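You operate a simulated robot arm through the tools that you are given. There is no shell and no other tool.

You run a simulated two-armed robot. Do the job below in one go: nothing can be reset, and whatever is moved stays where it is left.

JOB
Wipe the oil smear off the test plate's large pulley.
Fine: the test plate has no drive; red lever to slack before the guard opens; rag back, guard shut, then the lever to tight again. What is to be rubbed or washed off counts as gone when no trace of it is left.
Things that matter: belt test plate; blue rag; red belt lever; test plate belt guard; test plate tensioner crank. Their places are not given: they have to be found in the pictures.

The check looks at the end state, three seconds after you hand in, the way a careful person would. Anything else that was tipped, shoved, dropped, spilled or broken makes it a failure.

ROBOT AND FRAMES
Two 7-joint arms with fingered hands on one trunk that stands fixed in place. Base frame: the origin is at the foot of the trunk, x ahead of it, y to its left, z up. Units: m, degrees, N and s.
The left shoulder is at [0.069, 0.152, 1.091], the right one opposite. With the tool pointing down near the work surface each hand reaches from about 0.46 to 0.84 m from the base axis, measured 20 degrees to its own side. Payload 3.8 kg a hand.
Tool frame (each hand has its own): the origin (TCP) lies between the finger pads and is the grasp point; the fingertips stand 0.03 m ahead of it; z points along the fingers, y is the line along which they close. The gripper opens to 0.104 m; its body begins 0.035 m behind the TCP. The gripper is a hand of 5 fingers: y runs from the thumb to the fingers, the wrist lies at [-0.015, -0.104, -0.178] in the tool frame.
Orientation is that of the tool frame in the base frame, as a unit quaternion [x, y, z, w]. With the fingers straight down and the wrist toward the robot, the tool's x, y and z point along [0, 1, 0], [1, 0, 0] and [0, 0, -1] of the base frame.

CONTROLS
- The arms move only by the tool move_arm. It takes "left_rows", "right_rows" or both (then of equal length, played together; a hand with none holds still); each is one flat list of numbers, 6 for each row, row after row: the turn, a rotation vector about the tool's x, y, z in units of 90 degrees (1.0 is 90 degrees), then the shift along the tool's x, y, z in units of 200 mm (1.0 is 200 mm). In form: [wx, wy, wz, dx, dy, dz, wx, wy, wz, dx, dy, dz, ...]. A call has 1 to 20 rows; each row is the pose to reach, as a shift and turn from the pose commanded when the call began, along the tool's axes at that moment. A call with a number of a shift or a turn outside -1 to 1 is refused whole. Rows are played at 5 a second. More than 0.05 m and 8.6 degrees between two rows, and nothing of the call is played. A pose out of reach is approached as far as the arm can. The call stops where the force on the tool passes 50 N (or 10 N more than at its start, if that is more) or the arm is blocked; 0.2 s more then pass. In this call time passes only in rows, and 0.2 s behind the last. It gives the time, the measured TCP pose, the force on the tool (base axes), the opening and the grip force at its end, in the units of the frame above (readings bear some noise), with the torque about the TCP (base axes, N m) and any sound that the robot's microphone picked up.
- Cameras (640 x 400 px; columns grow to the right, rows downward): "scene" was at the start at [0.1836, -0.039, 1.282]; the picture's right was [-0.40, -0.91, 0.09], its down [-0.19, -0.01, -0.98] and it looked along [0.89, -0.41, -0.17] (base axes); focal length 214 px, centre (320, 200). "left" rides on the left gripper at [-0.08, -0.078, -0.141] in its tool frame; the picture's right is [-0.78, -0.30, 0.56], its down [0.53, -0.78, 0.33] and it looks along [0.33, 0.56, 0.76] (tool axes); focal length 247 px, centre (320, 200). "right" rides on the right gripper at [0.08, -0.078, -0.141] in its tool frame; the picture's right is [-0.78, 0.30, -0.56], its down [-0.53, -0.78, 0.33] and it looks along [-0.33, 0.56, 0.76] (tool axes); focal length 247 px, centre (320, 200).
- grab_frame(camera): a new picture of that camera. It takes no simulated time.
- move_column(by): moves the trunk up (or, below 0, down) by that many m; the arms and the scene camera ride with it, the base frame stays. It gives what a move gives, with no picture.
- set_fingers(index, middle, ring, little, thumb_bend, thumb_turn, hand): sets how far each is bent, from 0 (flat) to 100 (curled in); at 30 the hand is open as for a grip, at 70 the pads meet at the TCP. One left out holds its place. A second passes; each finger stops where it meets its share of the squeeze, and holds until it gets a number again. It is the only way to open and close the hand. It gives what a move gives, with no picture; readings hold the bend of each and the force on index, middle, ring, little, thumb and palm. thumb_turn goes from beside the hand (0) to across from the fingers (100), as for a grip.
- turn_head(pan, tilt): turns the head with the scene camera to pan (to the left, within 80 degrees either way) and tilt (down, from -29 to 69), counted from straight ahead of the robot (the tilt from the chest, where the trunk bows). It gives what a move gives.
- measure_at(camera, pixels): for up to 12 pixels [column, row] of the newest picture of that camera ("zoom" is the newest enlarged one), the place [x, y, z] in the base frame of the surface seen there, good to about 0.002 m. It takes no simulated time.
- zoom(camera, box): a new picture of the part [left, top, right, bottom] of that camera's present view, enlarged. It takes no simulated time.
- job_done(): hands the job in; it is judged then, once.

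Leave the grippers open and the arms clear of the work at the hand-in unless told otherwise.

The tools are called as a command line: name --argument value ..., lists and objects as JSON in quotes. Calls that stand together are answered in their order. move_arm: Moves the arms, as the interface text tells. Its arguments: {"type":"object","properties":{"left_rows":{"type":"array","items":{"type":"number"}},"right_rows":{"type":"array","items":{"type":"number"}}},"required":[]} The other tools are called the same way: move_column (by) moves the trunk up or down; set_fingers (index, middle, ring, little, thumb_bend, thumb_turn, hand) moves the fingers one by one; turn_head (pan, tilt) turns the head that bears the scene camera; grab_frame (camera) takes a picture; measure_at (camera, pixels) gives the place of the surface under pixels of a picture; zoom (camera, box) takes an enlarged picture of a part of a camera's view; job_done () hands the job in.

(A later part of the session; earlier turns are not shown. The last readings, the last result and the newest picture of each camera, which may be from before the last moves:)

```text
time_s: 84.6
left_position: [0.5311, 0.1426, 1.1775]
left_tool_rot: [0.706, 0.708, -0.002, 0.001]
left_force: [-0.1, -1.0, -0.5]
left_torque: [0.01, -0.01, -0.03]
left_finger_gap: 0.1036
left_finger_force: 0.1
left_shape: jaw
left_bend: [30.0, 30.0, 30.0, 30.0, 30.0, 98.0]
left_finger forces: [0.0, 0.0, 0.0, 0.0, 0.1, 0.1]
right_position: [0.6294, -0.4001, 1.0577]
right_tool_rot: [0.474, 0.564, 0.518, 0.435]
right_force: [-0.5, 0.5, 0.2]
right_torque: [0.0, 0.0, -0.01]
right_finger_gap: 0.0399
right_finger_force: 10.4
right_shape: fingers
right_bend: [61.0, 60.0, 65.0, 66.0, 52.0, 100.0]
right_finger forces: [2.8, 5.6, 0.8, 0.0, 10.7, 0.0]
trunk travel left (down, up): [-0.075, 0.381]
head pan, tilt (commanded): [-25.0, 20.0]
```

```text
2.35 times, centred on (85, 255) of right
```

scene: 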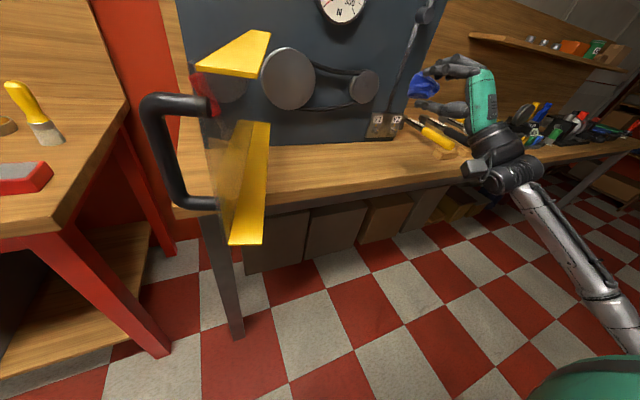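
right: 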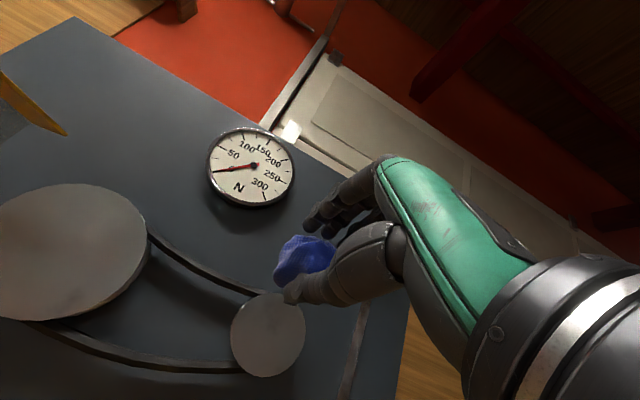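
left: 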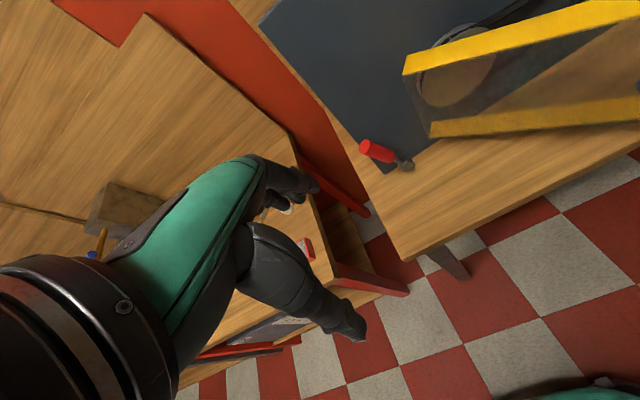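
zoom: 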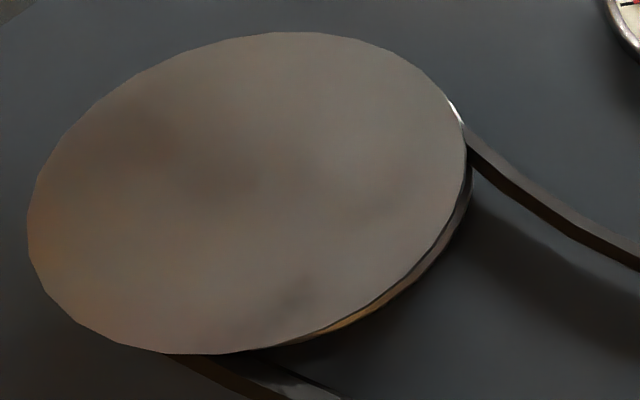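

I measure the faint darker area in this new camera position; a reflection would have moved.

measure_at --camera "zoom" --pixels '[[300, 285], [225, 195], [385, 200], [150, 130]]'

zoom --camera "scene" --box '[290, 80, 322, 110]'

measure_at --camera "zoom" --pixels '[[285, 240], [265, 230], [300, 215]]'

```text
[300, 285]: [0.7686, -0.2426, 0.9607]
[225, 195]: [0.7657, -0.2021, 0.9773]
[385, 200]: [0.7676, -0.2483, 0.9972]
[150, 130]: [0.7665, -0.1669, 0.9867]
```

```text
13.33 times, centred on (306, 95) of scene
```

zoom: 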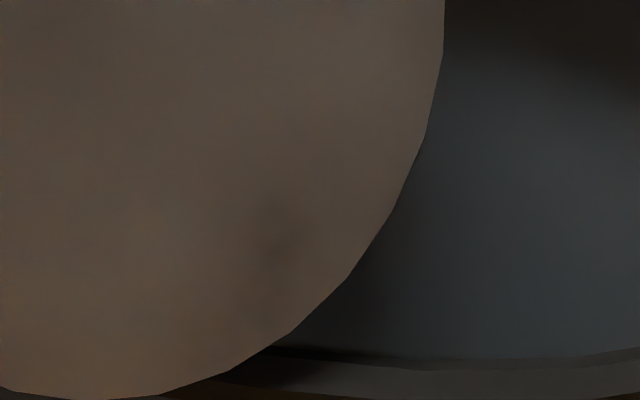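

```text
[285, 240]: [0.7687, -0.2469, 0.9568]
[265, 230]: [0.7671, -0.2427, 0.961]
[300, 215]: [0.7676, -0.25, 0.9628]
```

It stays at the same surface spot, (0.768, -0.245, 0.959). I compare with exactly the same zoom as before rubbing it.

zoom --camera "scene" --box '[280, 70, 350, 120]'

zoom --camera "scene" --box '[345, 60, 385, 115]'

```text
8.00 times, centred on (315, 95) of scene
```

zoom: 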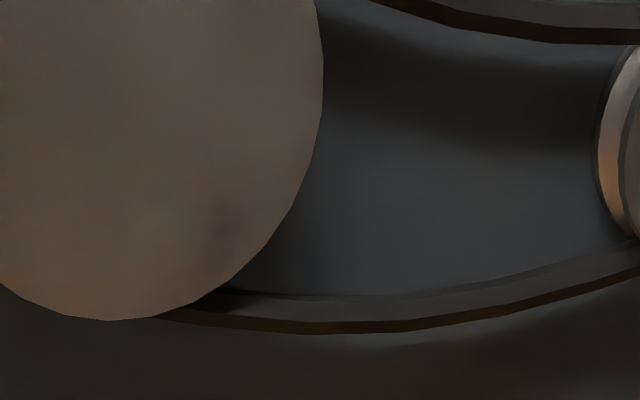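

```text
7.27 times, centred on (365, 88) of scene
```

zoom: 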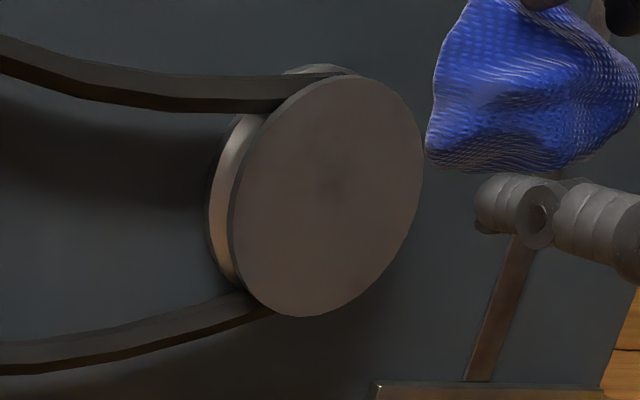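

The two faint spots look the same as before rubbing, and the small pulley has similar mottling: it is the metal's own texture. I check the original smear area once more at high zoom, from both cameras.

zoom --camera "scene" --box '[264, 48, 318, 82]'

zoom --camera "right" --box '[20, 170, 170, 280]'

```text
11.76 times, centred on (291, 65) of scene
```

zoom: 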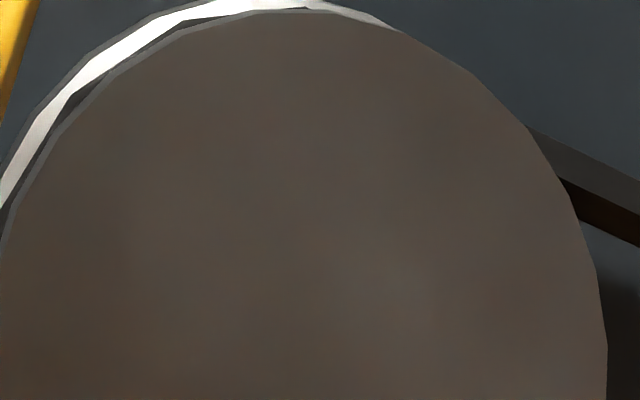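

```text
3.64 times, centred on (95, 225) of right
```

zoom: 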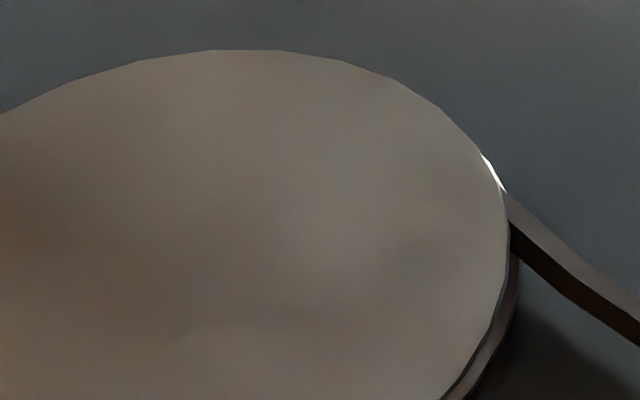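

The face is clean in both views. For certainty I do one more full pass over the original smear area; first I bring the rag back in front of it.

move_arm --right_rows '[0, 0, 0, 0.1636, -0.0181, 0.0994, 0, 0, 0, 0.3272, -0.0362, 0.1988, 0, 0, 0, 0.4908, -0.0544, 0.2982, 0, 0, 0, 0.6544, -0.0725, 0.3976, 0, 0, 0, 0.818, -0.0906, 0.497]'

zoom --camera "scene" --box '[230, 20, 400, 140]'

```text
time_s: 85.8
left_position: [0.5324, 0.1433, 1.1767]
left_tool_rot: [0.706, 0.708, -0.001, 0.001]
left_force: [0.7, 0.7, 0.5]
left_torque: [-0.05, 0.01, -0.02]
left_finger_gap: 0.104
left_finger_force: 0.0
left_shape: jaw
left_bend: [30.0, 30.0, 30.0, 30.0, 30.0, 98.0]
left_finger forces: [0.0, 0.0, 0.1, 0.1, 0.0, 0.1]
right_position: [0.6978, -0.2212, 1.0274]
right_tool_rot: [0.473, 0.565, 0.518, 0.434]
right_force: [0.7, 0.0, 0.0]
right_torque: [0.01, -0.02, -0.02]
right_finger_gap: 0.0396
right_finger_force: 10.1
right_shape: fingers
right_bend: [62.0, 60.0, 65.0, 66.0, 52.0, 100.0]
right_finger forces: [2.7, 5.7, 0.9, 0.0, 10.6, 0.0]
trunk travel left (down, up): [-0.075, 0.381]
head pan, tilt (commanded): [-25.0, 20.0]
```

```text
3.33 times, centred on (315, 80) of scene
```

zoom: 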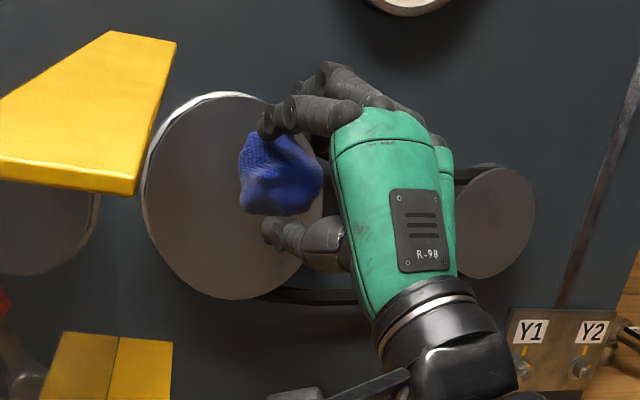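

I press on again and sweep the whole area once more, with strokes biased upward.

move_arm --right_rows '[0, 0, 0, -0.0095, 0.0047, 0.054, 0, 0, 0, -0.0191, 0.0094, 0.1079, 0, 0, 0, 0.0548, 0.0105, 0.1209, 0, 0, 0, 0.1286, 0.0117, 0.1339, 0, 0, 0, 0.1286, 0.0615, 0.1295, 0, 0, 0, 0.1286, 0.1013, 0.126, 0, 0, 0, 0.0548, 0.1002, 0.113, 0, 0, 0, -0.0191, 0.0991, 0.1001, 0, 0, 0, -0.093, 0.0979, 0.0871, 0, 0, 0, -0.1668, 0.0968, 0.0741, 0, 0, 0, -0.1914, 0.0466, 0.0741, 0, 0, 0, -0.1176, 0.0477, 0.0871, 0, 0, 0, -0.0437, 0.0489, 0.1001, 0, 0, 0, 0.0301, 0.05, 0.1131, 0, 0, 0, 0.104, 0.0511, 0.126, 0, 0, 0, 0.104, -0.0136, 0.1317, 0, 0, 0, 0.0301, -0.0147, 0.1187, 0, 0, 0, -0.0437, -0.0159, 0.1058, 0, 0, 0, -0.1176, -0.017, 0.0928, 0, 0, 0, -0.1668, 0.0071, 0.082]'

zoom --camera "scene" --box '[230, 20, 400, 140]'

```text
time_s: 90.0
left_position: [0.5302, 0.1425, 1.1779]
left_tool_rot: [0.707, 0.708, 0.0, 0.002]
left_force: [-1.1, 0.8, 0.2]
left_torque: [-0.01, -0.03, -0.01]
left_finger_gap: 0.104
left_finger_force: 0.0
left_shape: jaw
left_bend: [30.0, 30.0, 30.0, 30.0, 30.0, 98.0]
left_finger forces: [0.1, 0.0, 0.0, 0.0, 0.0, 0.1]
right_position: [0.7165, -0.255, 1.0297]
right_tool_rot: [0.474, 0.564, 0.518, 0.434]
right_force: [-9.9, 2.8, -1.6]
right_torque: [0.02, 0.19, 0.08]
right_finger_gap: 0.0397
right_finger_force: 11.6
right_shape: fingers
right_bend: [62.0, 60.0, 66.0, 66.0, 51.0, 99.0]
right_finger forces: [4.2, 5.6, 0.3, 0.1, 13.5, 0.0]
trunk travel left (down, up): [-0.075, 0.381]
head pan, tilt (commanded): [-25.0, 20.0]
```

```text
3.33 times, centred on (315, 80) of scene
```

zoom: 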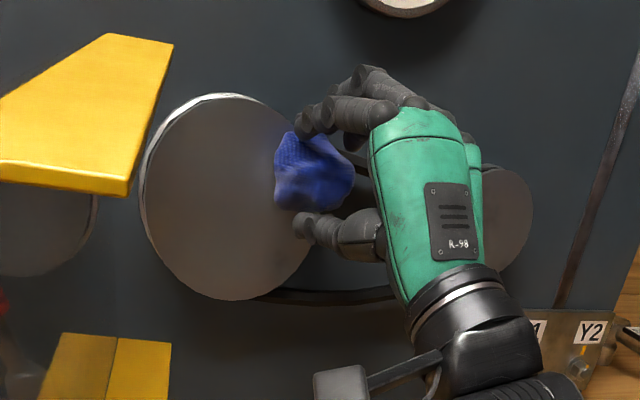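

Wiped thoroughly. Now I take the rag back: first straight back from the pulley to the free pose at about (0.60, -0.27, 1.05), and check the pulley once more.

move_arm --right_rows '[0, 0, 0, 0.0096, 0.0133, -0.1498, 0, 0, 0, 0.0193, 0.0265, -0.2995, 0, 0, 0, 0.0289, 0.0398, -0.4493, 0, 0, 0, 0.0385, 0.053, -0.599]'

zoom --camera "scene" --box '[250, 40, 350, 120]'

grab_frame --camera "right"

```text
time_s: 91.0
left_position: [0.5314, 0.1421, 1.1782]
left_tool_rot: [0.707, 0.708, 0.0, 0.001]
left_force: [-0.2, 1.1, 0.1]
left_torque: [-0.02, -0.03, 0.0]
left_finger_gap: 0.1036
left_finger_force: 0.0
left_shape: jaw
left_bend: [30.0, 30.0, 30.0, 30.0, 30.0, 98.0]
left_finger forces: [0.1, 0.0, 0.0, 0.0, 0.0, 0.0]
right_position: [0.599, -0.2653, 1.0484]
right_tool_rot: [0.474, 0.564, 0.518, 0.435]
right_force: [-0.1, -0.9, -0.1]
right_torque: [-0.01, 0.06, 0.01]
right_finger_gap: 0.0397
right_finger_force: 9.4
right_shape: fingers
right_bend: [62.0, 60.0, 65.0, 66.0, 52.0, 100.0]
right_finger forces: [2.8, 5.9, 1.1, 0.1, 10.9, 0.0]
trunk travel left (down, up): [-0.075, 0.381]
head pan, tilt (commanded): [-25.0, 20.0]
```

```text
5.00 times, centred on (300, 80) of scene
```

zoom: 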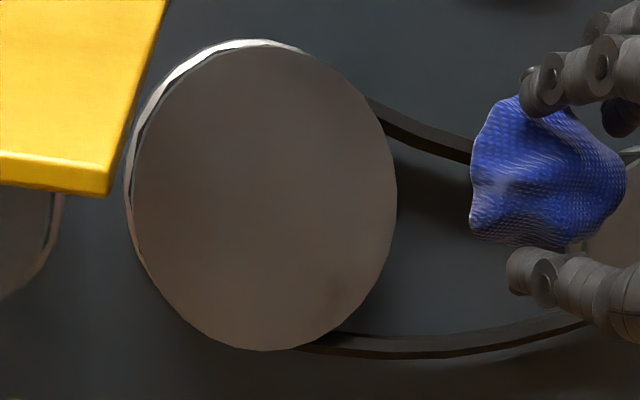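

```text
taken
```

right: 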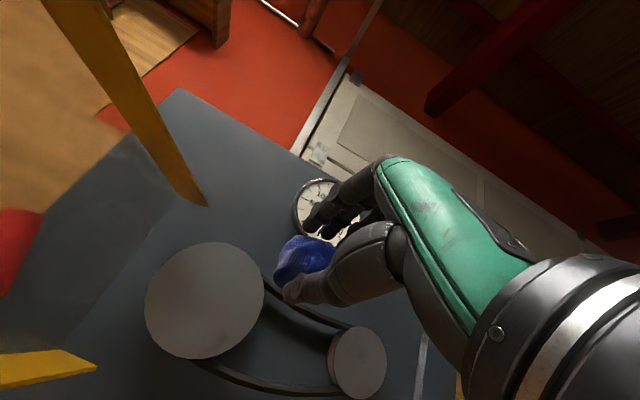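

The pulley is clean. I turn the hand fingers-down again and carry the rag back above its old place (0.648, -0.432).

move_arm --right_rows '[0.0856, -0.0075, 0.0082, -0.0785, -0.0642, 0.0144, 0.1712, -0.015, 0.0163, -0.157, -0.1283, 0.0289, 0.2569, -0.0225, 0.0245, -0.2355, -0.1925, 0.0433, 0.3425, -0.03, 0.0327, -0.314, -0.2567, 0.0577, 0.4281, -0.0375, 0.0408, -0.3925, -0.3209, 0.0722, 0.5137, -0.0449, 0.049, -0.4709, -0.385, 0.0866, 0.5993, -0.0524, 0.0571, -0.5494, -0.4492, 0.1011, 0.6849, -0.0599, 0.0653, -0.6279, -0.5134, 0.1155, 0.7706, -0.0674, 0.0735, -0.7064, -0.5776, 0.1299, 0.8562, -0.0749, 0.0816, -0.7849, -0.6417, 0.1444, 0.9418, -0.0824, 0.0898, -0.8634, -0.7059, 0.1588]'

zoom --camera "scene" --box '[340, 80, 460, 180]'

grab_frame --camera "right"

```text
time_s: 93.4
left_position: [0.5337, 0.1426, 1.1774]
left_tool_rot: [0.706, 0.708, -0.001, 0.001]
left_force: [0.4, 1.0, 0.8]
left_torque: [0.01, 0.05, 0.01]
left_finger_gap: 0.1038
left_finger_force: 0.1
left_shape: jaw
left_bend: [30.0, 30.0, 30.0, 30.0, 30.0, 98.0]
left_finger forces: [0.1, 0.1, 0.0, 0.0, 0.0, 0.1]
right_position: [0.6515, -0.432, 0.904]
right_tool_rot: [0.707, 0.708, 0.0, -0.001]
right_force: [-1.2, -0.9, -0.6]
right_torque: [0.01, -0.01, -0.03]
right_finger_gap: 0.039
right_finger_force: 10.2
right_shape: fingers
right_bend: [62.0, 60.0, 65.0, 66.0, 52.0, 100.0]
right_finger forces: [2.9, 6.0, 0.9, 0.0, 10.4, 0.0]
trunk travel left (down, up): [-0.075, 0.381]
head pan, tilt (commanded): [-25.0, 20.0]
```

```text
4.00 times, centred on (400, 130) of scene
```

zoom: 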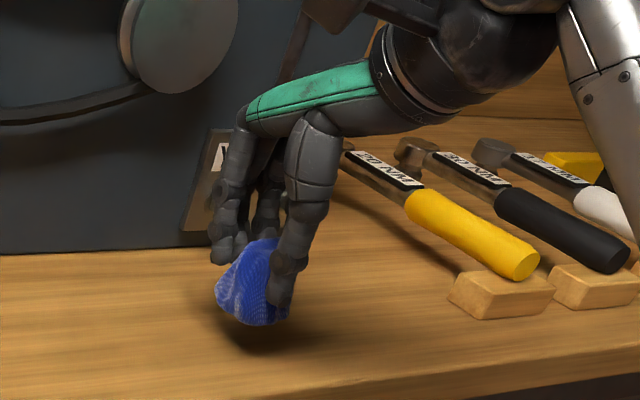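

```text
taken
```

right: 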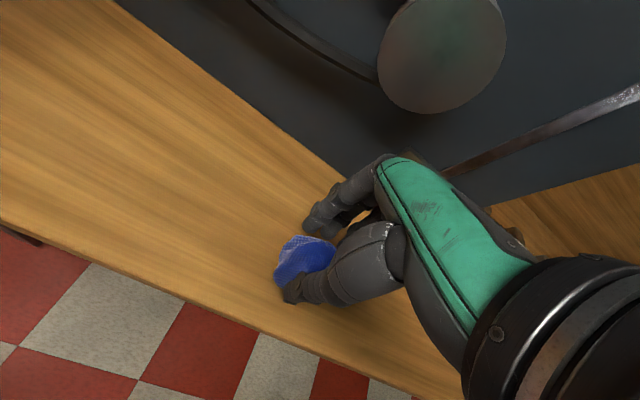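

The rag is over its old place. I lower until it meets the bench (TCP z≈0.87), watching force.

move_arm --right_rows '[0, 0, 0, 0, -0.015, 0.06, 0, 0, 0, 0, -0.015, 0.11, 0, 0, 0, 0, -0.015, 0.145, 0, 0, 0, 0, -0.015, 0.165]'

zoom --camera "scene" --box '[340, 80, 460, 180]'

zoom --camera "right" --box '[240, 150, 400, 350]'

```text
time_s: 94.4
left_position: [0.5322, 0.1417, 1.1783]
left_tool_rot: [0.706, 0.708, 0.0, 0.002]
left_force: [0.0, 0.7, 1.4]
left_torque: [0.0, 0.02, -0.03]
left_finger_gap: 0.1039
left_finger_force: 0.2
left_shape: jaw
left_bend: [30.0, 30.0, 30.0, 30.0, 30.0, 98.0]
left_finger forces: [0.0, 0.0, 0.0, 0.0, 0.0, 0.0]
right_position: [0.6484, -0.4314, 0.8735]
right_tool_rot: [0.707, 0.707, 0.002, 0.002]
right_force: [0.2, -0.1, 4.0]
right_torque: [-0.02, 0.08, 0.02]
right_finger_gap: 0.0391
right_finger_force: 11.1
right_shape: fingers
right_bend: [62.0, 60.0, 65.0, 66.0, 52.0, 100.0]
right_finger forces: [3.7, 5.8, 1.4, 0.0, 11.5, 0.1]
trunk travel left (down, up): [-0.075, 0.381]
head pan, tilt (commanded): [-25.0, 20.0]
```

```text
4.00 times, centred on (400, 130) of scene
```

zoom: 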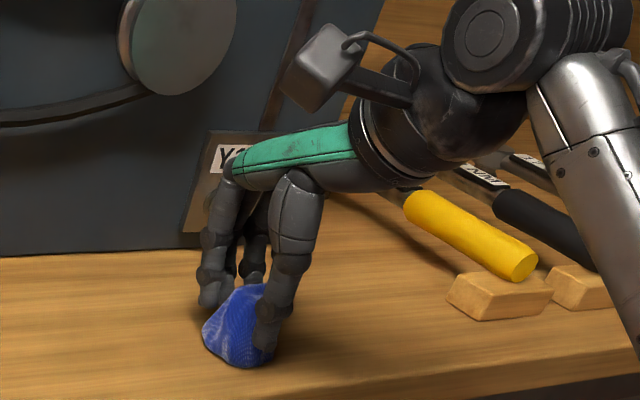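

```text
2.00 times, centred on (320, 250) of right
```

zoom: 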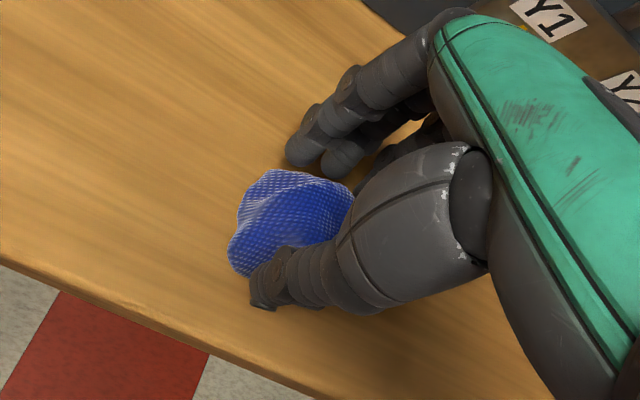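

The rag touches the bench (4 N up). I open the hand to release it.

set_fingers --hand "right" --index 40 --middle 40 --ring 40 --little 40 --thumb_bend 35

zoom --camera "right" --box '[240, 150, 400, 350]'

```text
time_s: 95.4
left_position: [0.5331, 0.1417, 1.1773]
left_tool_rot: [0.706, 0.708, -0.002, 0.002]
left_force: [1.0, -0.1, 0.4]
left_torque: [0.01, -0.01, 0.0]
left_finger_gap: 0.1037
left_finger_force: 0.0
left_shape: jaw
left_bend: [30.0, 30.0, 30.0, 30.0, 30.0, 98.0]
left_finger forces: [0.1, 0.1, 0.0, 0.0, 0.0, 0.1]
right_position: [0.6475, -0.4315, 0.8711]
right_tool_rot: [0.707, 0.707, 0.001, 0.001]
right_force: [0.2, 0.2, -0.7]
right_torque: [-0.02, -0.01, 0.01]
right_finger_gap: 0.0839
right_finger_force: 0.0
right_shape: fingers
right_bend: [40.0, 40.0, 40.0, 40.0, 35.0, 98.0]
right_finger forces: [0.1, 0.0, 0.0, 0.0, 0.0, 0.0]
trunk travel left (down, up): [-0.075, 0.381]
head pan, tilt (commanded): [-25.0, 20.0]
```

```text
2.00 times, centred on (320, 250) of right
```

zoom: 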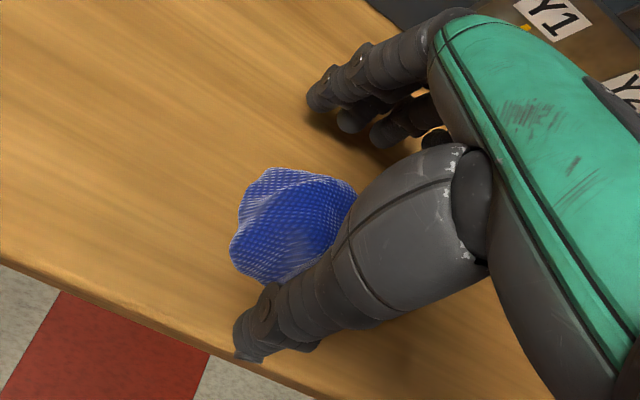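

Released. I lift the hand straight up 13 cm and check the rag.

move_arm --right_rows '[0, 0, 0, 0, 0, -0.1, 0, 0, 0, 0, 0, -0.25, 0, 0, 0, 0, 0, -0.45, 0, 0, 0, 0, 0, -0.65]'

grab_frame --camera "scene"

grab_frame --camera "right"

measure_at --camera "right" --pixels '[[283, 218], [270, 225], [295, 212], [290, 230], [280, 205]]'

```text
time_s: 96.4
left_position: [0.5313, 0.1427, 1.1774]
left_tool_rot: [0.707, 0.707, -0.001, 0.002]
left_force: [0.0, 0.1, -0.3]
left_torque: [0.01, -0.01, 0.04]
left_finger_gap: 0.1039
left_finger_force: 0.0
left_shape: jaw
left_bend: [30.0, 30.0, 30.0, 30.0, 30.0, 98.0]
left_finger forces: [0.1, 0.0, 0.0, 0.1, 0.1, 0.0]
right_position: [0.6503, -0.4293, 1.003]
right_tool_rot: [0.707, 0.707, 0.0, 0.0]
right_force: [0.5, 0.0, -0.6]
right_torque: [-0.02, -0.01, 0.0]
right_finger_gap: 0.0838
right_finger_force: 0.1
right_shape: fingers
right_bend: [40.0, 40.0, 40.0, 40.0, 35.0, 98.0]
right_finger forces: [0.0, 0.0, 0.0, 0.0, 0.1, 0.0]
trunk travel left (down, up): [-0.075, 0.381]
head pan, tilt (commanded): [-25.0, 20.0]
```

```text
taken
```

scene: 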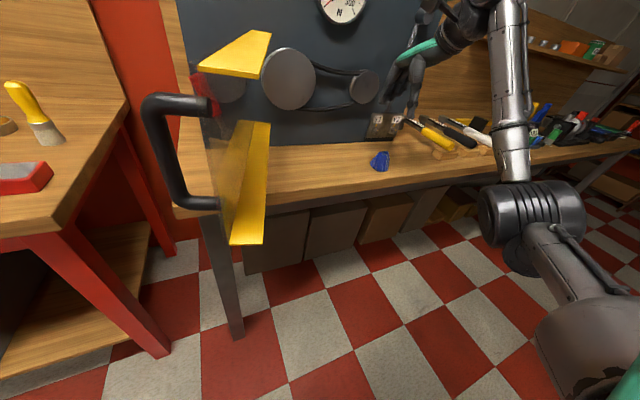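

```text
taken
```

right: 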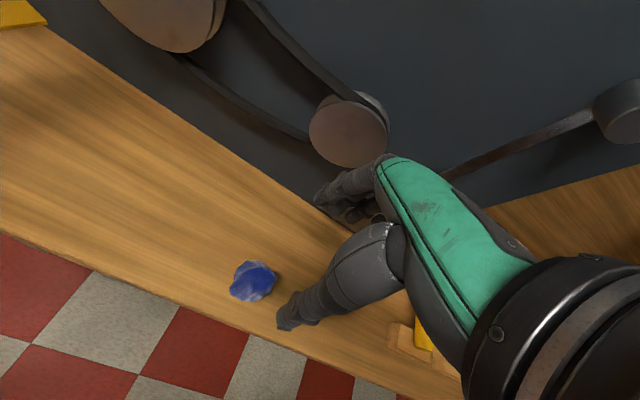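

```text
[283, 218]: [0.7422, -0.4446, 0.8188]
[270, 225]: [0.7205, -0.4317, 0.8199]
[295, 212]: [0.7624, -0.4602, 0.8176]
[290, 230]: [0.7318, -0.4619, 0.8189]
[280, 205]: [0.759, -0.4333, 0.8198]
```

The rag stands on the bench. I measure where it is compared with before.

measure_at --camera "right" --pixels '[[254, 280], [238, 290], [268, 270], [245, 268], [262, 292], [272, 280]]'

zoom --camera "scene" --box '[340, 130, 420, 180]'

```text
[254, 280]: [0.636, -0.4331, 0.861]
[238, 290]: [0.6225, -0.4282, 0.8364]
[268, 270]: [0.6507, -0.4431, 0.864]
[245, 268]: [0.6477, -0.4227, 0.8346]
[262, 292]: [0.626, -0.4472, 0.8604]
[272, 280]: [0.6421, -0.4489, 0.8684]
```

```text
8.00 times, centred on (380, 155) of scene
```

zoom: 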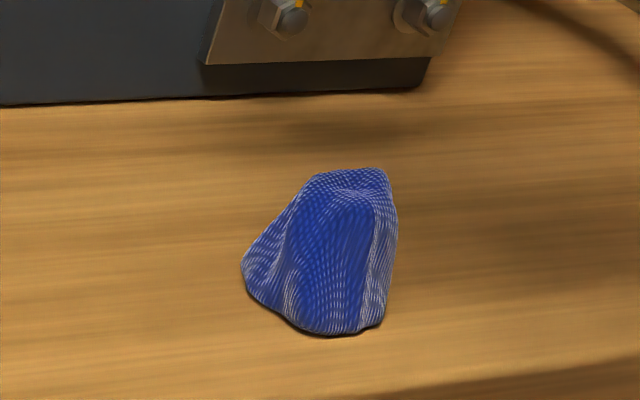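

The rag is within about 1 cm of its old spot, standing as before. Next the guard must close: the left hand will push it from its outer (left) side. First I move the right hand back, right and up out of the guard's sweep, and lower the left hand beside the guard at about (0.56, 0.09, 1.0).

move_arm --left_rows '[0, 0, 0, 0, 0.05, 0, 0, 0, 0, -0.05, 0.1, 0.15, 0, 0, 0, -0.1, 0.15, 0.33, 0, 0, 0, -0.15, 0.15, 0.5, 0, 0, 0, -0.2, 0.15, 0.69, 0, 0, 0, -0.26, 0.15, 0.885]' --right_rows '[0, 0, 0, 0, -0.2, 0, 0, 0, 0, 0, -0.4, -0.05, 0, 0, 0, -0.2, -0.55, -0.1, 0, 0, 0, -0.4, -0.6, -0.2, 0, 0, 0, -0.6, -0.6, -0.3, 0, 0, 0, -0.75, -0.6, -0.4]'

set_fingers --hand "left" --index 62 --middle 62 --ring 62 --little 62 --thumb_bend 60

turn_head --pan -10 --tilt 25

grab_frame --camera "scene"

grab_frame --camera "left"

```text
refused: row 3 steps farther than a row can; nothing moved
```

```text
time_s: 97.4
left_position: [0.5309, 0.1429, 1.1769]
left_tool_rot: [0.706, 0.708, 0.0, 0.003]
left_force: [0.7, -0.2, 0.1]
left_torque: [0.0, 0.01, 0.0]
left_finger_gap: 0.0241
left_finger_force: 0.0
left_shape: fingers
left_bend: [62.0, 62.0, 62.0, 62.0, 60.0, 98.0]
left_finger forces: [0.0, 0.0, 0.0, 0.1, 0.0, 0.0]
right_position: [0.6511, -0.429, 1.0024]
right_tool_rot: [0.707, 0.707, 0.0, 0.0]
right_force: [-0.2, 0.0, -0.5]
right_torque: [-0.03, 0.01, -0.02]
right_finger_gap: 0.0841
right_finger_force: 0.1
right_shape: fingers
right_bend: [40.0, 40.0, 40.0, 40.0, 35.0, 98.0]
right_finger forces: [0.0, 0.0, 0.0, 0.0, 0.1, 0.0]
trunk travel left (down, up): [-0.075, 0.381]
head pan, tilt (commanded): [-25.0, 20.0]
```

```text
time_s: 98.1
left_position: [0.533, 0.1418, 1.1784]
left_tool_rot: [0.706, 0.708, -0.001, 0.002]
left_force: [0.0, 0.1, 0.7]
left_torque: [0.03, 0.01, 0.01]
left_finger_gap: 0.0241
left_finger_force: 0.1
left_shape: fingers
left_bend: [62.0, 62.0, 62.0, 62.0, 60.0, 98.0]
left_finger forces: [0.0, 0.0, 0.0, 0.0, 0.0, 0.0]
right_position: [0.6519, -0.4285, 1.0026]
right_tool_rot: [0.707, 0.707, 0.001, 0.001]
right_force: [-0.4, 0.1, 0.9]
right_torque: [-0.02, 0.0, -0.01]
right_finger_gap: 0.0839
right_finger_force: 0.0
right_shape: fingers
right_bend: [40.0, 40.0, 40.0, 40.0, 35.0, 98.0]
right_finger forces: [0.0, 0.0, 0.0, 0.0, 0.0, 0.0]
trunk travel left (down, up): [-0.075, 0.381]
head pan, tilt (commanded): [-10.0, 25.0]
```

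```text
taken
```

scene: 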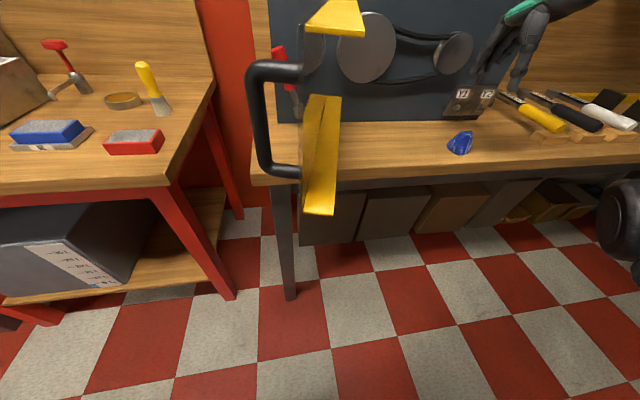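

```text
taken
```

left: 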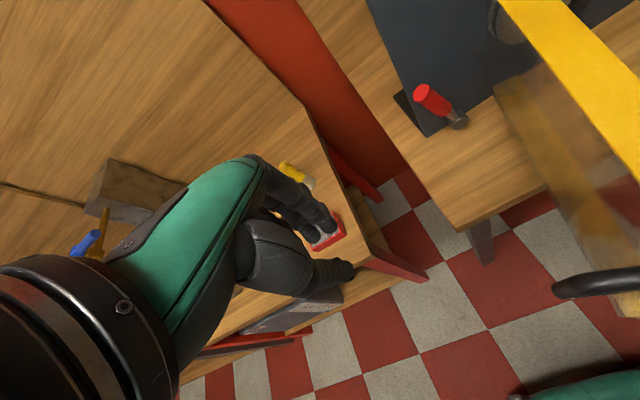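

One row was slightly too long, so nothing moved. I measure the guard and handle first, then redo the move with smaller steps.

measure_at --camera "scene" --pixels '[[260, 120], [255, 80], [285, 70], [270, 165], [308, 28], [364, 35], [322, 215], [305, 210], [345, 5], [285, 60], [300, 100]]'

move_arm --left_rows '[0, 0, 0, 0, 0.04, 0, 0, 0, 0, -0.04, 0.08, 0.12, 0, 0, 0, -0.08, 0.12, 0.25, 0, 0, 0, -0.12, 0.15, 0.38, 0, 0, 0, -0.16, 0.15, 0.52, 0, 0, 0, -0.2, 0.15, 0.65, 0, 0, 0, -0.23, 0.15, 0.77, 0, 0, 0, -0.26, 0.15, 0.885]' --right_rows '[0, 0, 0, 0, -0.15, 0, 0, 0, 0, 0, -0.3, 0, 0, 0, 0, 0, -0.45, -0.05, 0, 0, 0, -0.15, -0.55, -0.1, 0, 0, 0, -0.3, -0.6, -0.15, 0, 0, 0, -0.45, -0.6, -0.25, 0, 0, 0, -0.6, -0.6, -0.35, 0, 0, 0, -0.75, -0.6, -0.4]'

grab_frame --camera "scene"

grab_frame --camera "left"

```text
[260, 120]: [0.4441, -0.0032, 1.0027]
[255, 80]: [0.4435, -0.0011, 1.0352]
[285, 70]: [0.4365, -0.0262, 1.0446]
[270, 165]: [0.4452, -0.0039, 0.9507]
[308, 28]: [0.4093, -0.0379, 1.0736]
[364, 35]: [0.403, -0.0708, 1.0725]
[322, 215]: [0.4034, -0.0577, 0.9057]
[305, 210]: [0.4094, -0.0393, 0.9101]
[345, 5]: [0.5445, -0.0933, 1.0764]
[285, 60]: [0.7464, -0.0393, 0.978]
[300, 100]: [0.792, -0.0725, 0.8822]
```

```text
time_s: 99.9
left_position: [0.5644, 0.0882, 0.9997]
left_tool_rot: [0.706, 0.708, 0.0, 0.001]
left_force: [0.2, -0.5, 0.3]
left_torque: [0.04, -0.01, -0.04]
left_finger_gap: 0.024
left_finger_force: 0.0
left_shape: fingers
left_bend: [62.0, 62.0, 62.0, 62.0, 60.0, 98.0]
left_finger forces: [0.0, 0.0, 0.0, 0.1, 0.1, 0.0]
right_position: [0.5269, -0.5828, 1.0818]
right_tool_rot: [0.708, 0.707, 0.0, 0.0]
right_force: [0.3, -0.4, -0.2]
right_torque: [-0.01, 0.02, -0.03]
right_finger_gap: 0.0837
right_finger_force: 0.1
right_shape: fingers
right_bend: [40.0, 40.0, 40.0, 40.0, 35.0, 98.0]
right_finger forces: [0.0, 0.0, 0.0, 0.1, 0.0, 0.1]
trunk travel left (down, up): [-0.075, 0.381]
head pan, tilt (commanded): [-10.0, 25.0]
```

```text
taken
```

scene: 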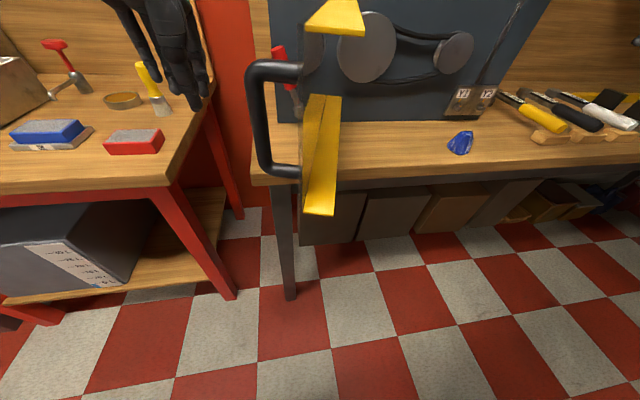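

```text
taken
```

left: 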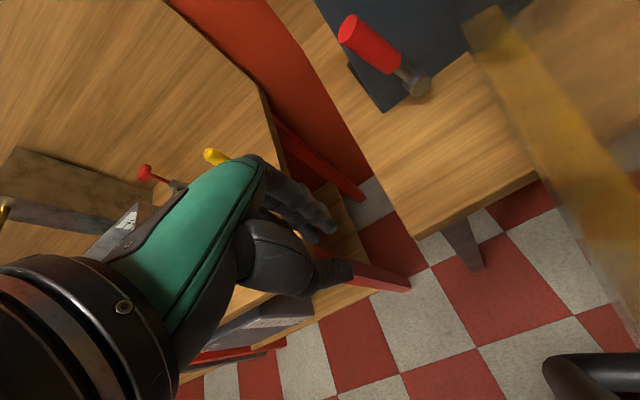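

The guard stands at about 105°, handle bar at (0.452, -0.004), and the left fist is left of it at (0.564, 0.088, 1.0). I push the guard's outer face to the right, from 105° to 90°.

move_arm --left_rows '[0, 0, 0, -0.17, 0.007, 0, 0, 0, 0, -0.34, 0.014, 0, 0, 0, 0, -0.51, 0.021, 0, 0, 0, 0, -0.6, 0.025, 0, 0, 0, 0, -0.6835, 0.028, 0, 0, 0, 0, -0.77, 0.003, 0, 0, 0, 0, -0.85, -0.02, 0, 0, 0, 0, -0.931, -0.047, 0]'

grab_frame --camera "scene"

grab_frame --camera "left"

```text
time_s: 101.7
left_position: [0.5551, -0.0967, 1.0]
left_tool_rot: [0.706, 0.708, -0.001, 0.002]
left_force: [0.1, 0.5, -1.3]
left_torque: [0.0, -0.03, 0.01]
left_finger_gap: 0.0242
left_finger_force: 0.0
left_shape: fingers
left_bend: [62.0, 62.0, 62.0, 62.0, 60.0, 98.0]
left_finger forces: [0.1, 0.0, 0.0, 0.0, 0.0, 0.0]
right_position: [0.5286, -0.5822, 1.0813]
right_tool_rot: [0.707, 0.707, 0.001, 0.0]
right_force: [0.4, -1.0, 0.3]
right_torque: [0.05, -0.03, -0.01]
right_finger_gap: 0.0839
right_finger_force: 0.1
right_shape: fingers
right_bend: [40.0, 40.0, 40.0, 40.0, 35.0, 98.0]
right_finger forces: [0.0, 0.1, 0.0, 0.1, 0.1, 0.0]
trunk travel left (down, up): [-0.075, 0.381]
head pan, tilt (commanded): [-10.0, 25.0]
```

```text
taken
```

scene: 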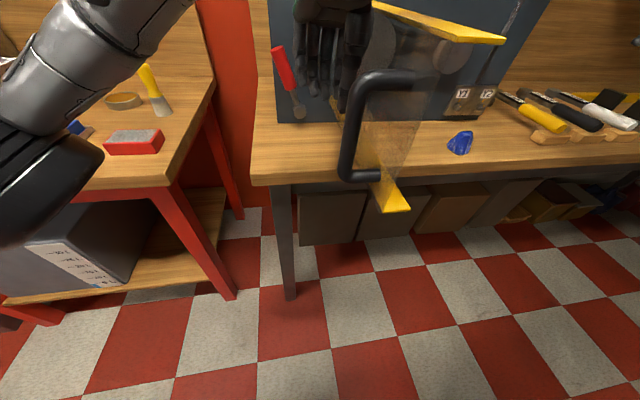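

```text
taken
```

left: 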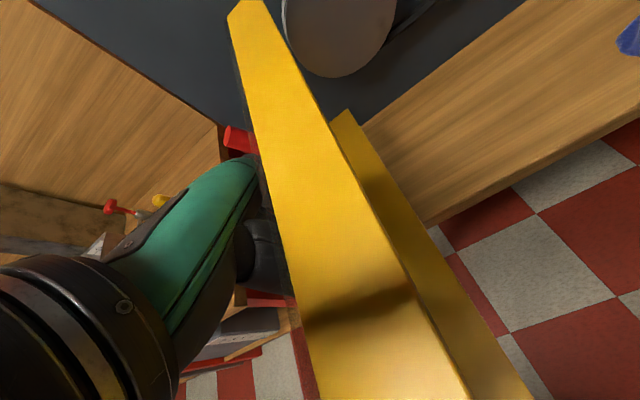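

The guard follows smoothly. I continue pushing it to about 45°.

move_arm --left_rows '[0, 0, 0, -0.13, -0.002, 0, 0, 0, 0, -0.265, -0.005, 0, 0, 0, 0, -0.39, 0.025, 0, 0, 0, 0, -0.515, 0.055, 0, 0, 0, 0, -0.59, 0.0925, 0, 0, 0, 0, -0.665, 0.13, 0, 0, 0, 0, -0.74, 0.18, 0]'

grab_frame --camera "scene"

grab_frame --camera "left"

```text
time_s: 103.3
left_position: [0.5773, -0.2217, 0.9995]
left_tool_rot: [0.706, 0.709, -0.002, 0.002]
left_force: [1.1, -0.1, -0.5]
left_torque: [0.01, 0.01, 0.03]
left_finger_gap: 0.0241
left_finger_force: 0.0
left_shape: fingers
left_bend: [62.0, 62.0, 62.0, 62.0, 60.0, 98.0]
left_finger forces: [0.1, 0.1, 0.0, 0.0, 0.0, 0.0]
left hand out of reach, approached as far as the arm can: row 6, 7
right_position: [0.5273, -0.5831, 1.0807]
right_tool_rot: [0.707, 0.707, 0.002, 0.0]
right_force: [0.6, -0.7, 0.0]
right_torque: [0.0, -0.01, 0.0]
right_finger_gap: 0.0841
right_finger_force: 0.0
right_shape: fingers
right_bend: [40.0, 40.0, 40.0, 40.0, 35.0, 98.0]
right_finger forces: [0.0, 0.0, 0.0, 0.0, 0.0, 0.1]
trunk travel left (down, up): [-0.075, 0.381]
head pan, tilt (commanded): [-10.0, 25.0]
```

```text
taken
```

scene: 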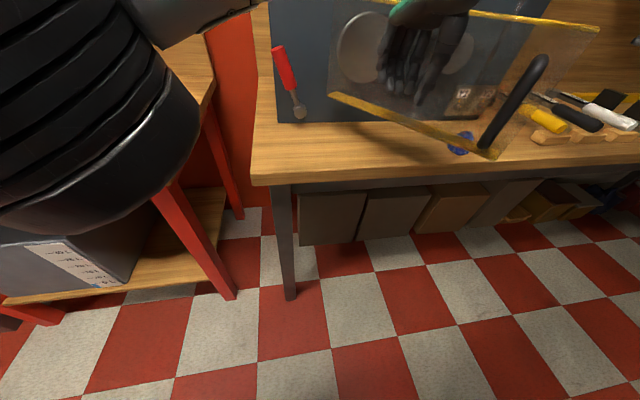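

```text
taken
```

left: 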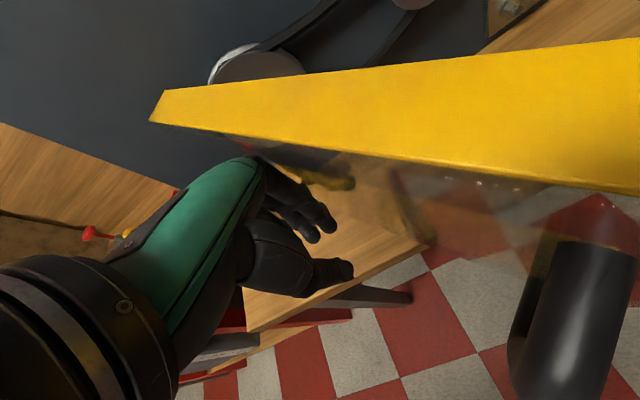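

The left arm is at its reach; the guard is at about 40°. I withdraw the left hand to the left and up, and make a fist with the right hand for pushing the guard shut from the front.

move_arm --left_rows '[0, 0, 0, 0.18, -0.05, 0, 0, 0, 0, 0.36, -0.1, 0, 0, 0, 0, 0.54, -0.12, -0.06, 0, 0, 0, 0.7, -0.12, -0.18, 0, 0, 0, 0.82, -0.12, -0.32, 0, 0, 0, 0.92, -0.12, -0.48, 0, 0, 0, 1.0, -0.12, -0.64, 0, 0, 0, 1.0, -0.12, -0.8]'

set_fingers --hand "right" --index 100 --middle 100 --ring 100 --little 100 --thumb_bend 90 --thumb_turn 100

turn_head --pan -25 --tilt 22

grab_frame --camera "scene"

```text
time_s: 105.1
left_position: [0.5497, -0.0227, 1.1628]
left_tool_rot: [0.706, 0.708, -0.001, 0.002]
left_force: [0.3, 0.1, 0.0]
left_torque: [0.0, -0.01, -0.03]
left_finger_gap: 0.0238
left_finger_force: 0.1
left_shape: fingers
left_bend: [62.0, 62.0, 62.0, 62.0, 60.0, 98.0]
left_finger forces: [0.1, 0.0, 0.0, 0.0, 0.0, 0.0]
right_position: [0.5262, -0.5833, 1.083]
right_tool_rot: [0.707, 0.707, 0.001, -0.001]
right_force: [0.3, -0.3, 0.5]
right_torque: [-0.01, 0.0, 0.04]
right_finger_gap: 0.084
right_finger_force: 0.0
right_shape: fingers
right_bend: [40.0, 40.0, 40.0, 40.0, 35.0, 98.0]
right_finger forces: [0.0, 0.0, 0.0, 0.1, 0.0, 0.0]
trunk travel left (down, up): [-0.075, 0.381]
head pan, tilt (commanded): [-10.0, 25.0]
```

```text
time_s: 106.1
left_position: [0.5499, -0.0218, 1.1624]
left_tool_rot: [0.706, 0.708, 0.0, 0.002]
left_force: [0.3, 0.1, 0.2]
left_torque: [-0.01, -0.02, 0.01]
left_finger_gap: 0.0244
left_finger_force: 0.1
left_shape: fingers
left_bend: [62.0, 62.0, 62.0, 62.0, 60.0, 98.0]
left_finger forces: [0.0, 0.0, 0.0, 0.0, 0.0, 0.0]
right_position: [0.527, -0.5813, 1.0816]
right_tool_rot: [0.708, 0.706, 0.001, 0.0]
right_force: [0.0, 0.0, -0.4]
right_torque: [0.04, 0.0, 0.0]
right_finger_gap: 0.0002
right_finger_force: 0.1
right_shape: fingers
right_bend: [84.0, 100.0, 100.0, 100.0, 80.0, 100.0]
right_finger forces: [0.1, 0.0, 0.0, 0.0, 0.0, 0.0]
trunk travel left (down, up): [-0.075, 0.381]
head pan, tilt (commanded): [-10.0, 25.0]
```

```text
time_s: 106.9
left_position: [0.5502, -0.0206, 1.1628]
left_tool_rot: [0.707, 0.707, -0.001, 0.002]
left_force: [-0.5, -0.1, 0.3]
left_torque: [-0.01, -0.04, 0.0]
left_finger_gap: 0.0239
left_finger_force: 0.1
left_shape: fingers
left_bend: [62.0, 62.0, 62.0, 62.0, 60.0, 98.0]
left_finger forces: [0.0, 0.0, 0.0, 0.0, 0.0, 0.0]
right_position: [0.5274, -0.5826, 1.082]
right_tool_rot: [0.708, 0.706, 0.001, 0.0]
right_force: [-0.2, -0.6, -0.3]
right_torque: [-0.02, 0.02, -0.04]
right_finger_gap: 0.0
right_finger_force: 0.1
right_shape: fingers
right_bend: [86.0, 100.0, 100.0, 100.0, 81.0, 100.0]
right_finger forces: [0.0, 0.0, 0.1, 0.1, 0.1, 0.0]
trunk travel left (down, up): [-0.075, 0.381]
head pan, tilt (commanded): [-25.0, 22.0]
```

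```text
taken
```

scene: 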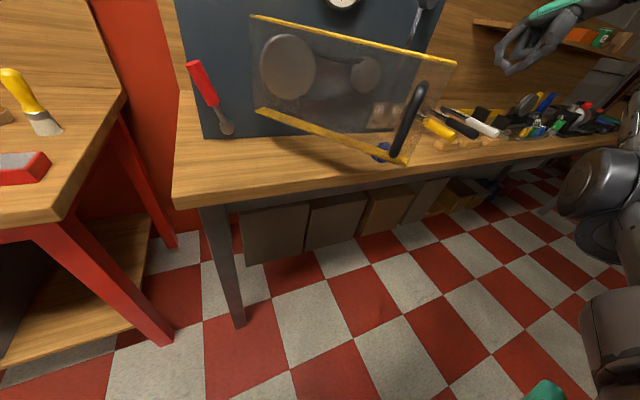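

I measure the handle bar and the free edge to get the angle.

measure_at --camera "scene" --pixels '[[408, 118], [398, 150], [420, 90], [454, 64], [404, 163], [330, 35], [300, 122]]'

zoom --camera "scene" --box '[330, 10, 570, 180]'

```text
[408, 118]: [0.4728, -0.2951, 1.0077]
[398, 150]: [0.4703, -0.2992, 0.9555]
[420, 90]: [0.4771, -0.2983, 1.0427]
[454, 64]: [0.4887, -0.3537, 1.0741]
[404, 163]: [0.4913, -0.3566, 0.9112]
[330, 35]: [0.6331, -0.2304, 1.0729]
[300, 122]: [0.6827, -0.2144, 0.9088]
```

```text
2.35 times, centred on (450, 95) of scene
```

zoom: 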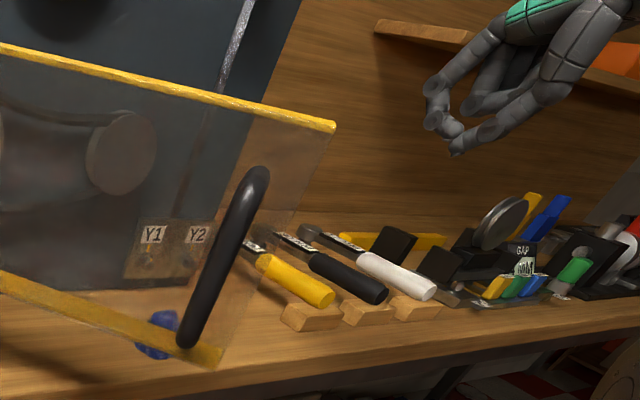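

Guard at about 50° (bar centre ≈(0.48, -0.30)). I tidy the fist (thumb out, index in, thumb over), then bring it round in front of the handle.

set_fingers --hand "right" --thumb_bend 20

set_fingers --hand "right" --index 100

set_fingers --hand "right" --thumb_bend 85

move_arm --right_rows '[0, 0, 0, 0.1667, -0.0975, 0, 0, 0, 0, 0.3333, -0.195, 0, 0, 0, 0, 0.5, -0.2925, 0, 0, 0, 0, 0.6667, -0.39, 0, 0, 0, 0, 0.8333, -0.4875, 0, 0, 0, 0, 1.0, -0.585, 0]'

grab_frame --camera "scene"

grab_frame --camera "right"

```text
time_s: 107.9
left_position: [0.5504, -0.0204, 1.1628]
left_tool_rot: [0.706, 0.708, 0.0, 0.001]
left_force: [0.4, -0.6, 1.0]
left_torque: [0.0, 0.01, 0.01]
left_finger_gap: 0.0241
left_finger_force: 0.1
left_shape: fingers
left_bend: [62.0, 62.0, 62.0, 62.0, 60.0, 98.0]
left_finger forces: [0.0, 0.0, 0.0, 0.0, 0.1, 0.0]
right_position: [0.5271, -0.5818, 1.0821]
right_tool_rot: [0.707, 0.707, 0.001, 0.0]
right_force: [-0.5, -0.2, 1.1]
right_torque: [0.01, 0.03, 0.04]
right_finger_gap: 0.069
right_finger_force: 0.0
right_shape: fingers
right_bend: [100.0, 100.0, 100.0, 100.0, 20.0, 97.0]
right_finger forces: [0.0, 0.1, 0.1, 0.1, 0.0, 0.0]
trunk travel left (down, up): [-0.075, 0.381]
head pan, tilt (commanded): [-25.0, 22.0]
```

```text
time_s: 108.9
left_position: [0.5498, -0.0205, 1.1621]
left_tool_rot: [0.706, 0.708, 0.0, 0.002]
left_force: [0.3, -0.5, 0.0]
left_torque: [0.02, -0.01, 0.01]
left_finger_gap: 0.024
left_finger_force: 0.1
left_shape: fingers
left_bend: [62.0, 62.0, 62.0, 62.0, 60.0, 98.0]
left_finger forces: [0.1, 0.0, 0.0, 0.1, 0.0, 0.0]
right_position: [0.5269, -0.5828, 1.0826]
right_tool_rot: [0.708, 0.707, 0.001, -0.001]
right_force: [-0.1, 0.9, 0.0]
right_torque: [0.0, 0.04, -0.02]
right_finger_gap: 0.0689
right_finger_force: 0.0
right_shape: fingers
right_bend: [100.0, 100.0, 100.0, 100.0, 20.0, 97.0]
right_finger forces: [0.0, 0.0, 0.0, 0.0, 0.0, 0.1]
trunk travel left (down, up): [-0.075, 0.381]
head pan, tilt (commanded): [-25.0, 22.0]
```

```text
time_s: 109.9
left_position: [0.5495, -0.0217, 1.1628]
left_tool_rot: [0.706, 0.708, -0.001, 0.002]
left_force: [0.8, 0.0, -0.1]
left_torque: [0.01, 0.0, 0.02]
left_finger_gap: 0.0239
left_finger_force: 0.1
left_shape: fingers
left_bend: [62.0, 62.0, 62.0, 62.0, 60.0, 98.0]
left_finger forces: [0.0, 0.0, 0.0, 0.1, 0.1, 0.1]
right_position: [0.5266, -0.5828, 1.0829]
right_tool_rot: [0.707, 0.707, 0.001, 0.001]
right_force: [0.7, -0.9, -0.1]
right_torque: [0.01, 0.0, 0.02]
right_finger_gap: 0.0384
right_finger_force: 0.1
right_shape: fingers
right_bend: [100.0, 100.0, 100.0, 100.0, 82.0, 100.0]
right_finger forces: [0.1, 0.0, 0.0, 0.0, 0.0, 0.0]
trunk travel left (down, up): [-0.075, 0.381]
head pan, tilt (commanded): [-25.0, 22.0]
```

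```text
time_s: 111.3
left_position: [0.5497, -0.0203, 1.1623]
left_tool_rot: [0.707, 0.707, 0.0, 0.002]
left_force: [-0.9, -0.6, 0.2]
left_torque: [-0.01, 0.0, 0.0]
left_finger_gap: 0.0246
left_finger_force: 0.1
left_shape: fingers
left_bend: [62.0, 62.0, 62.0, 62.0, 60.0, 98.0]
left_finger forces: [0.0, 0.1, 0.0, 0.0, 0.0, 0.0]
right_position: [0.4115, -0.3804, 1.0842]
right_tool_rot: [0.707, 0.707, 0.001, 0.001]
right_force: [0.5, -0.7, 0.5]
right_torque: [-0.02, -0.01, 0.02]
right_finger_gap: 0.0388
right_finger_force: 0.0
right_shape: fingers
right_bend: [100.0, 100.0, 100.0, 100.0, 82.0, 100.0]
right_finger forces: [0.0, 0.1, 0.0, 0.0, 0.0, 0.0]
trunk travel left (down, up): [-0.075, 0.381]
head pan, tilt (commanded): [-25.0, 22.0]
```

```text
taken
```

scene: 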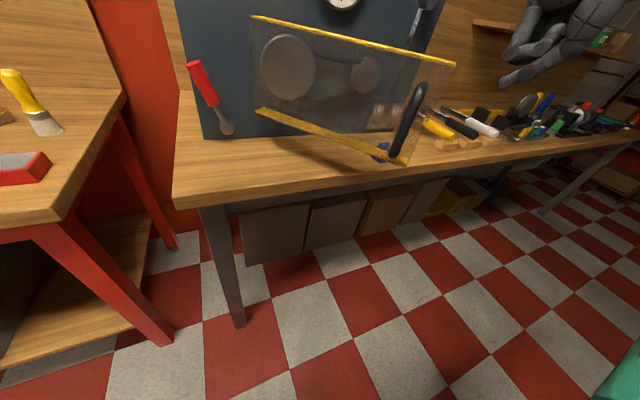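

```text
taken
```

right: 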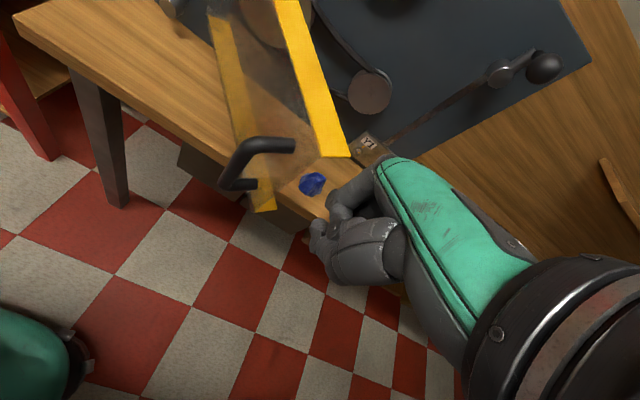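

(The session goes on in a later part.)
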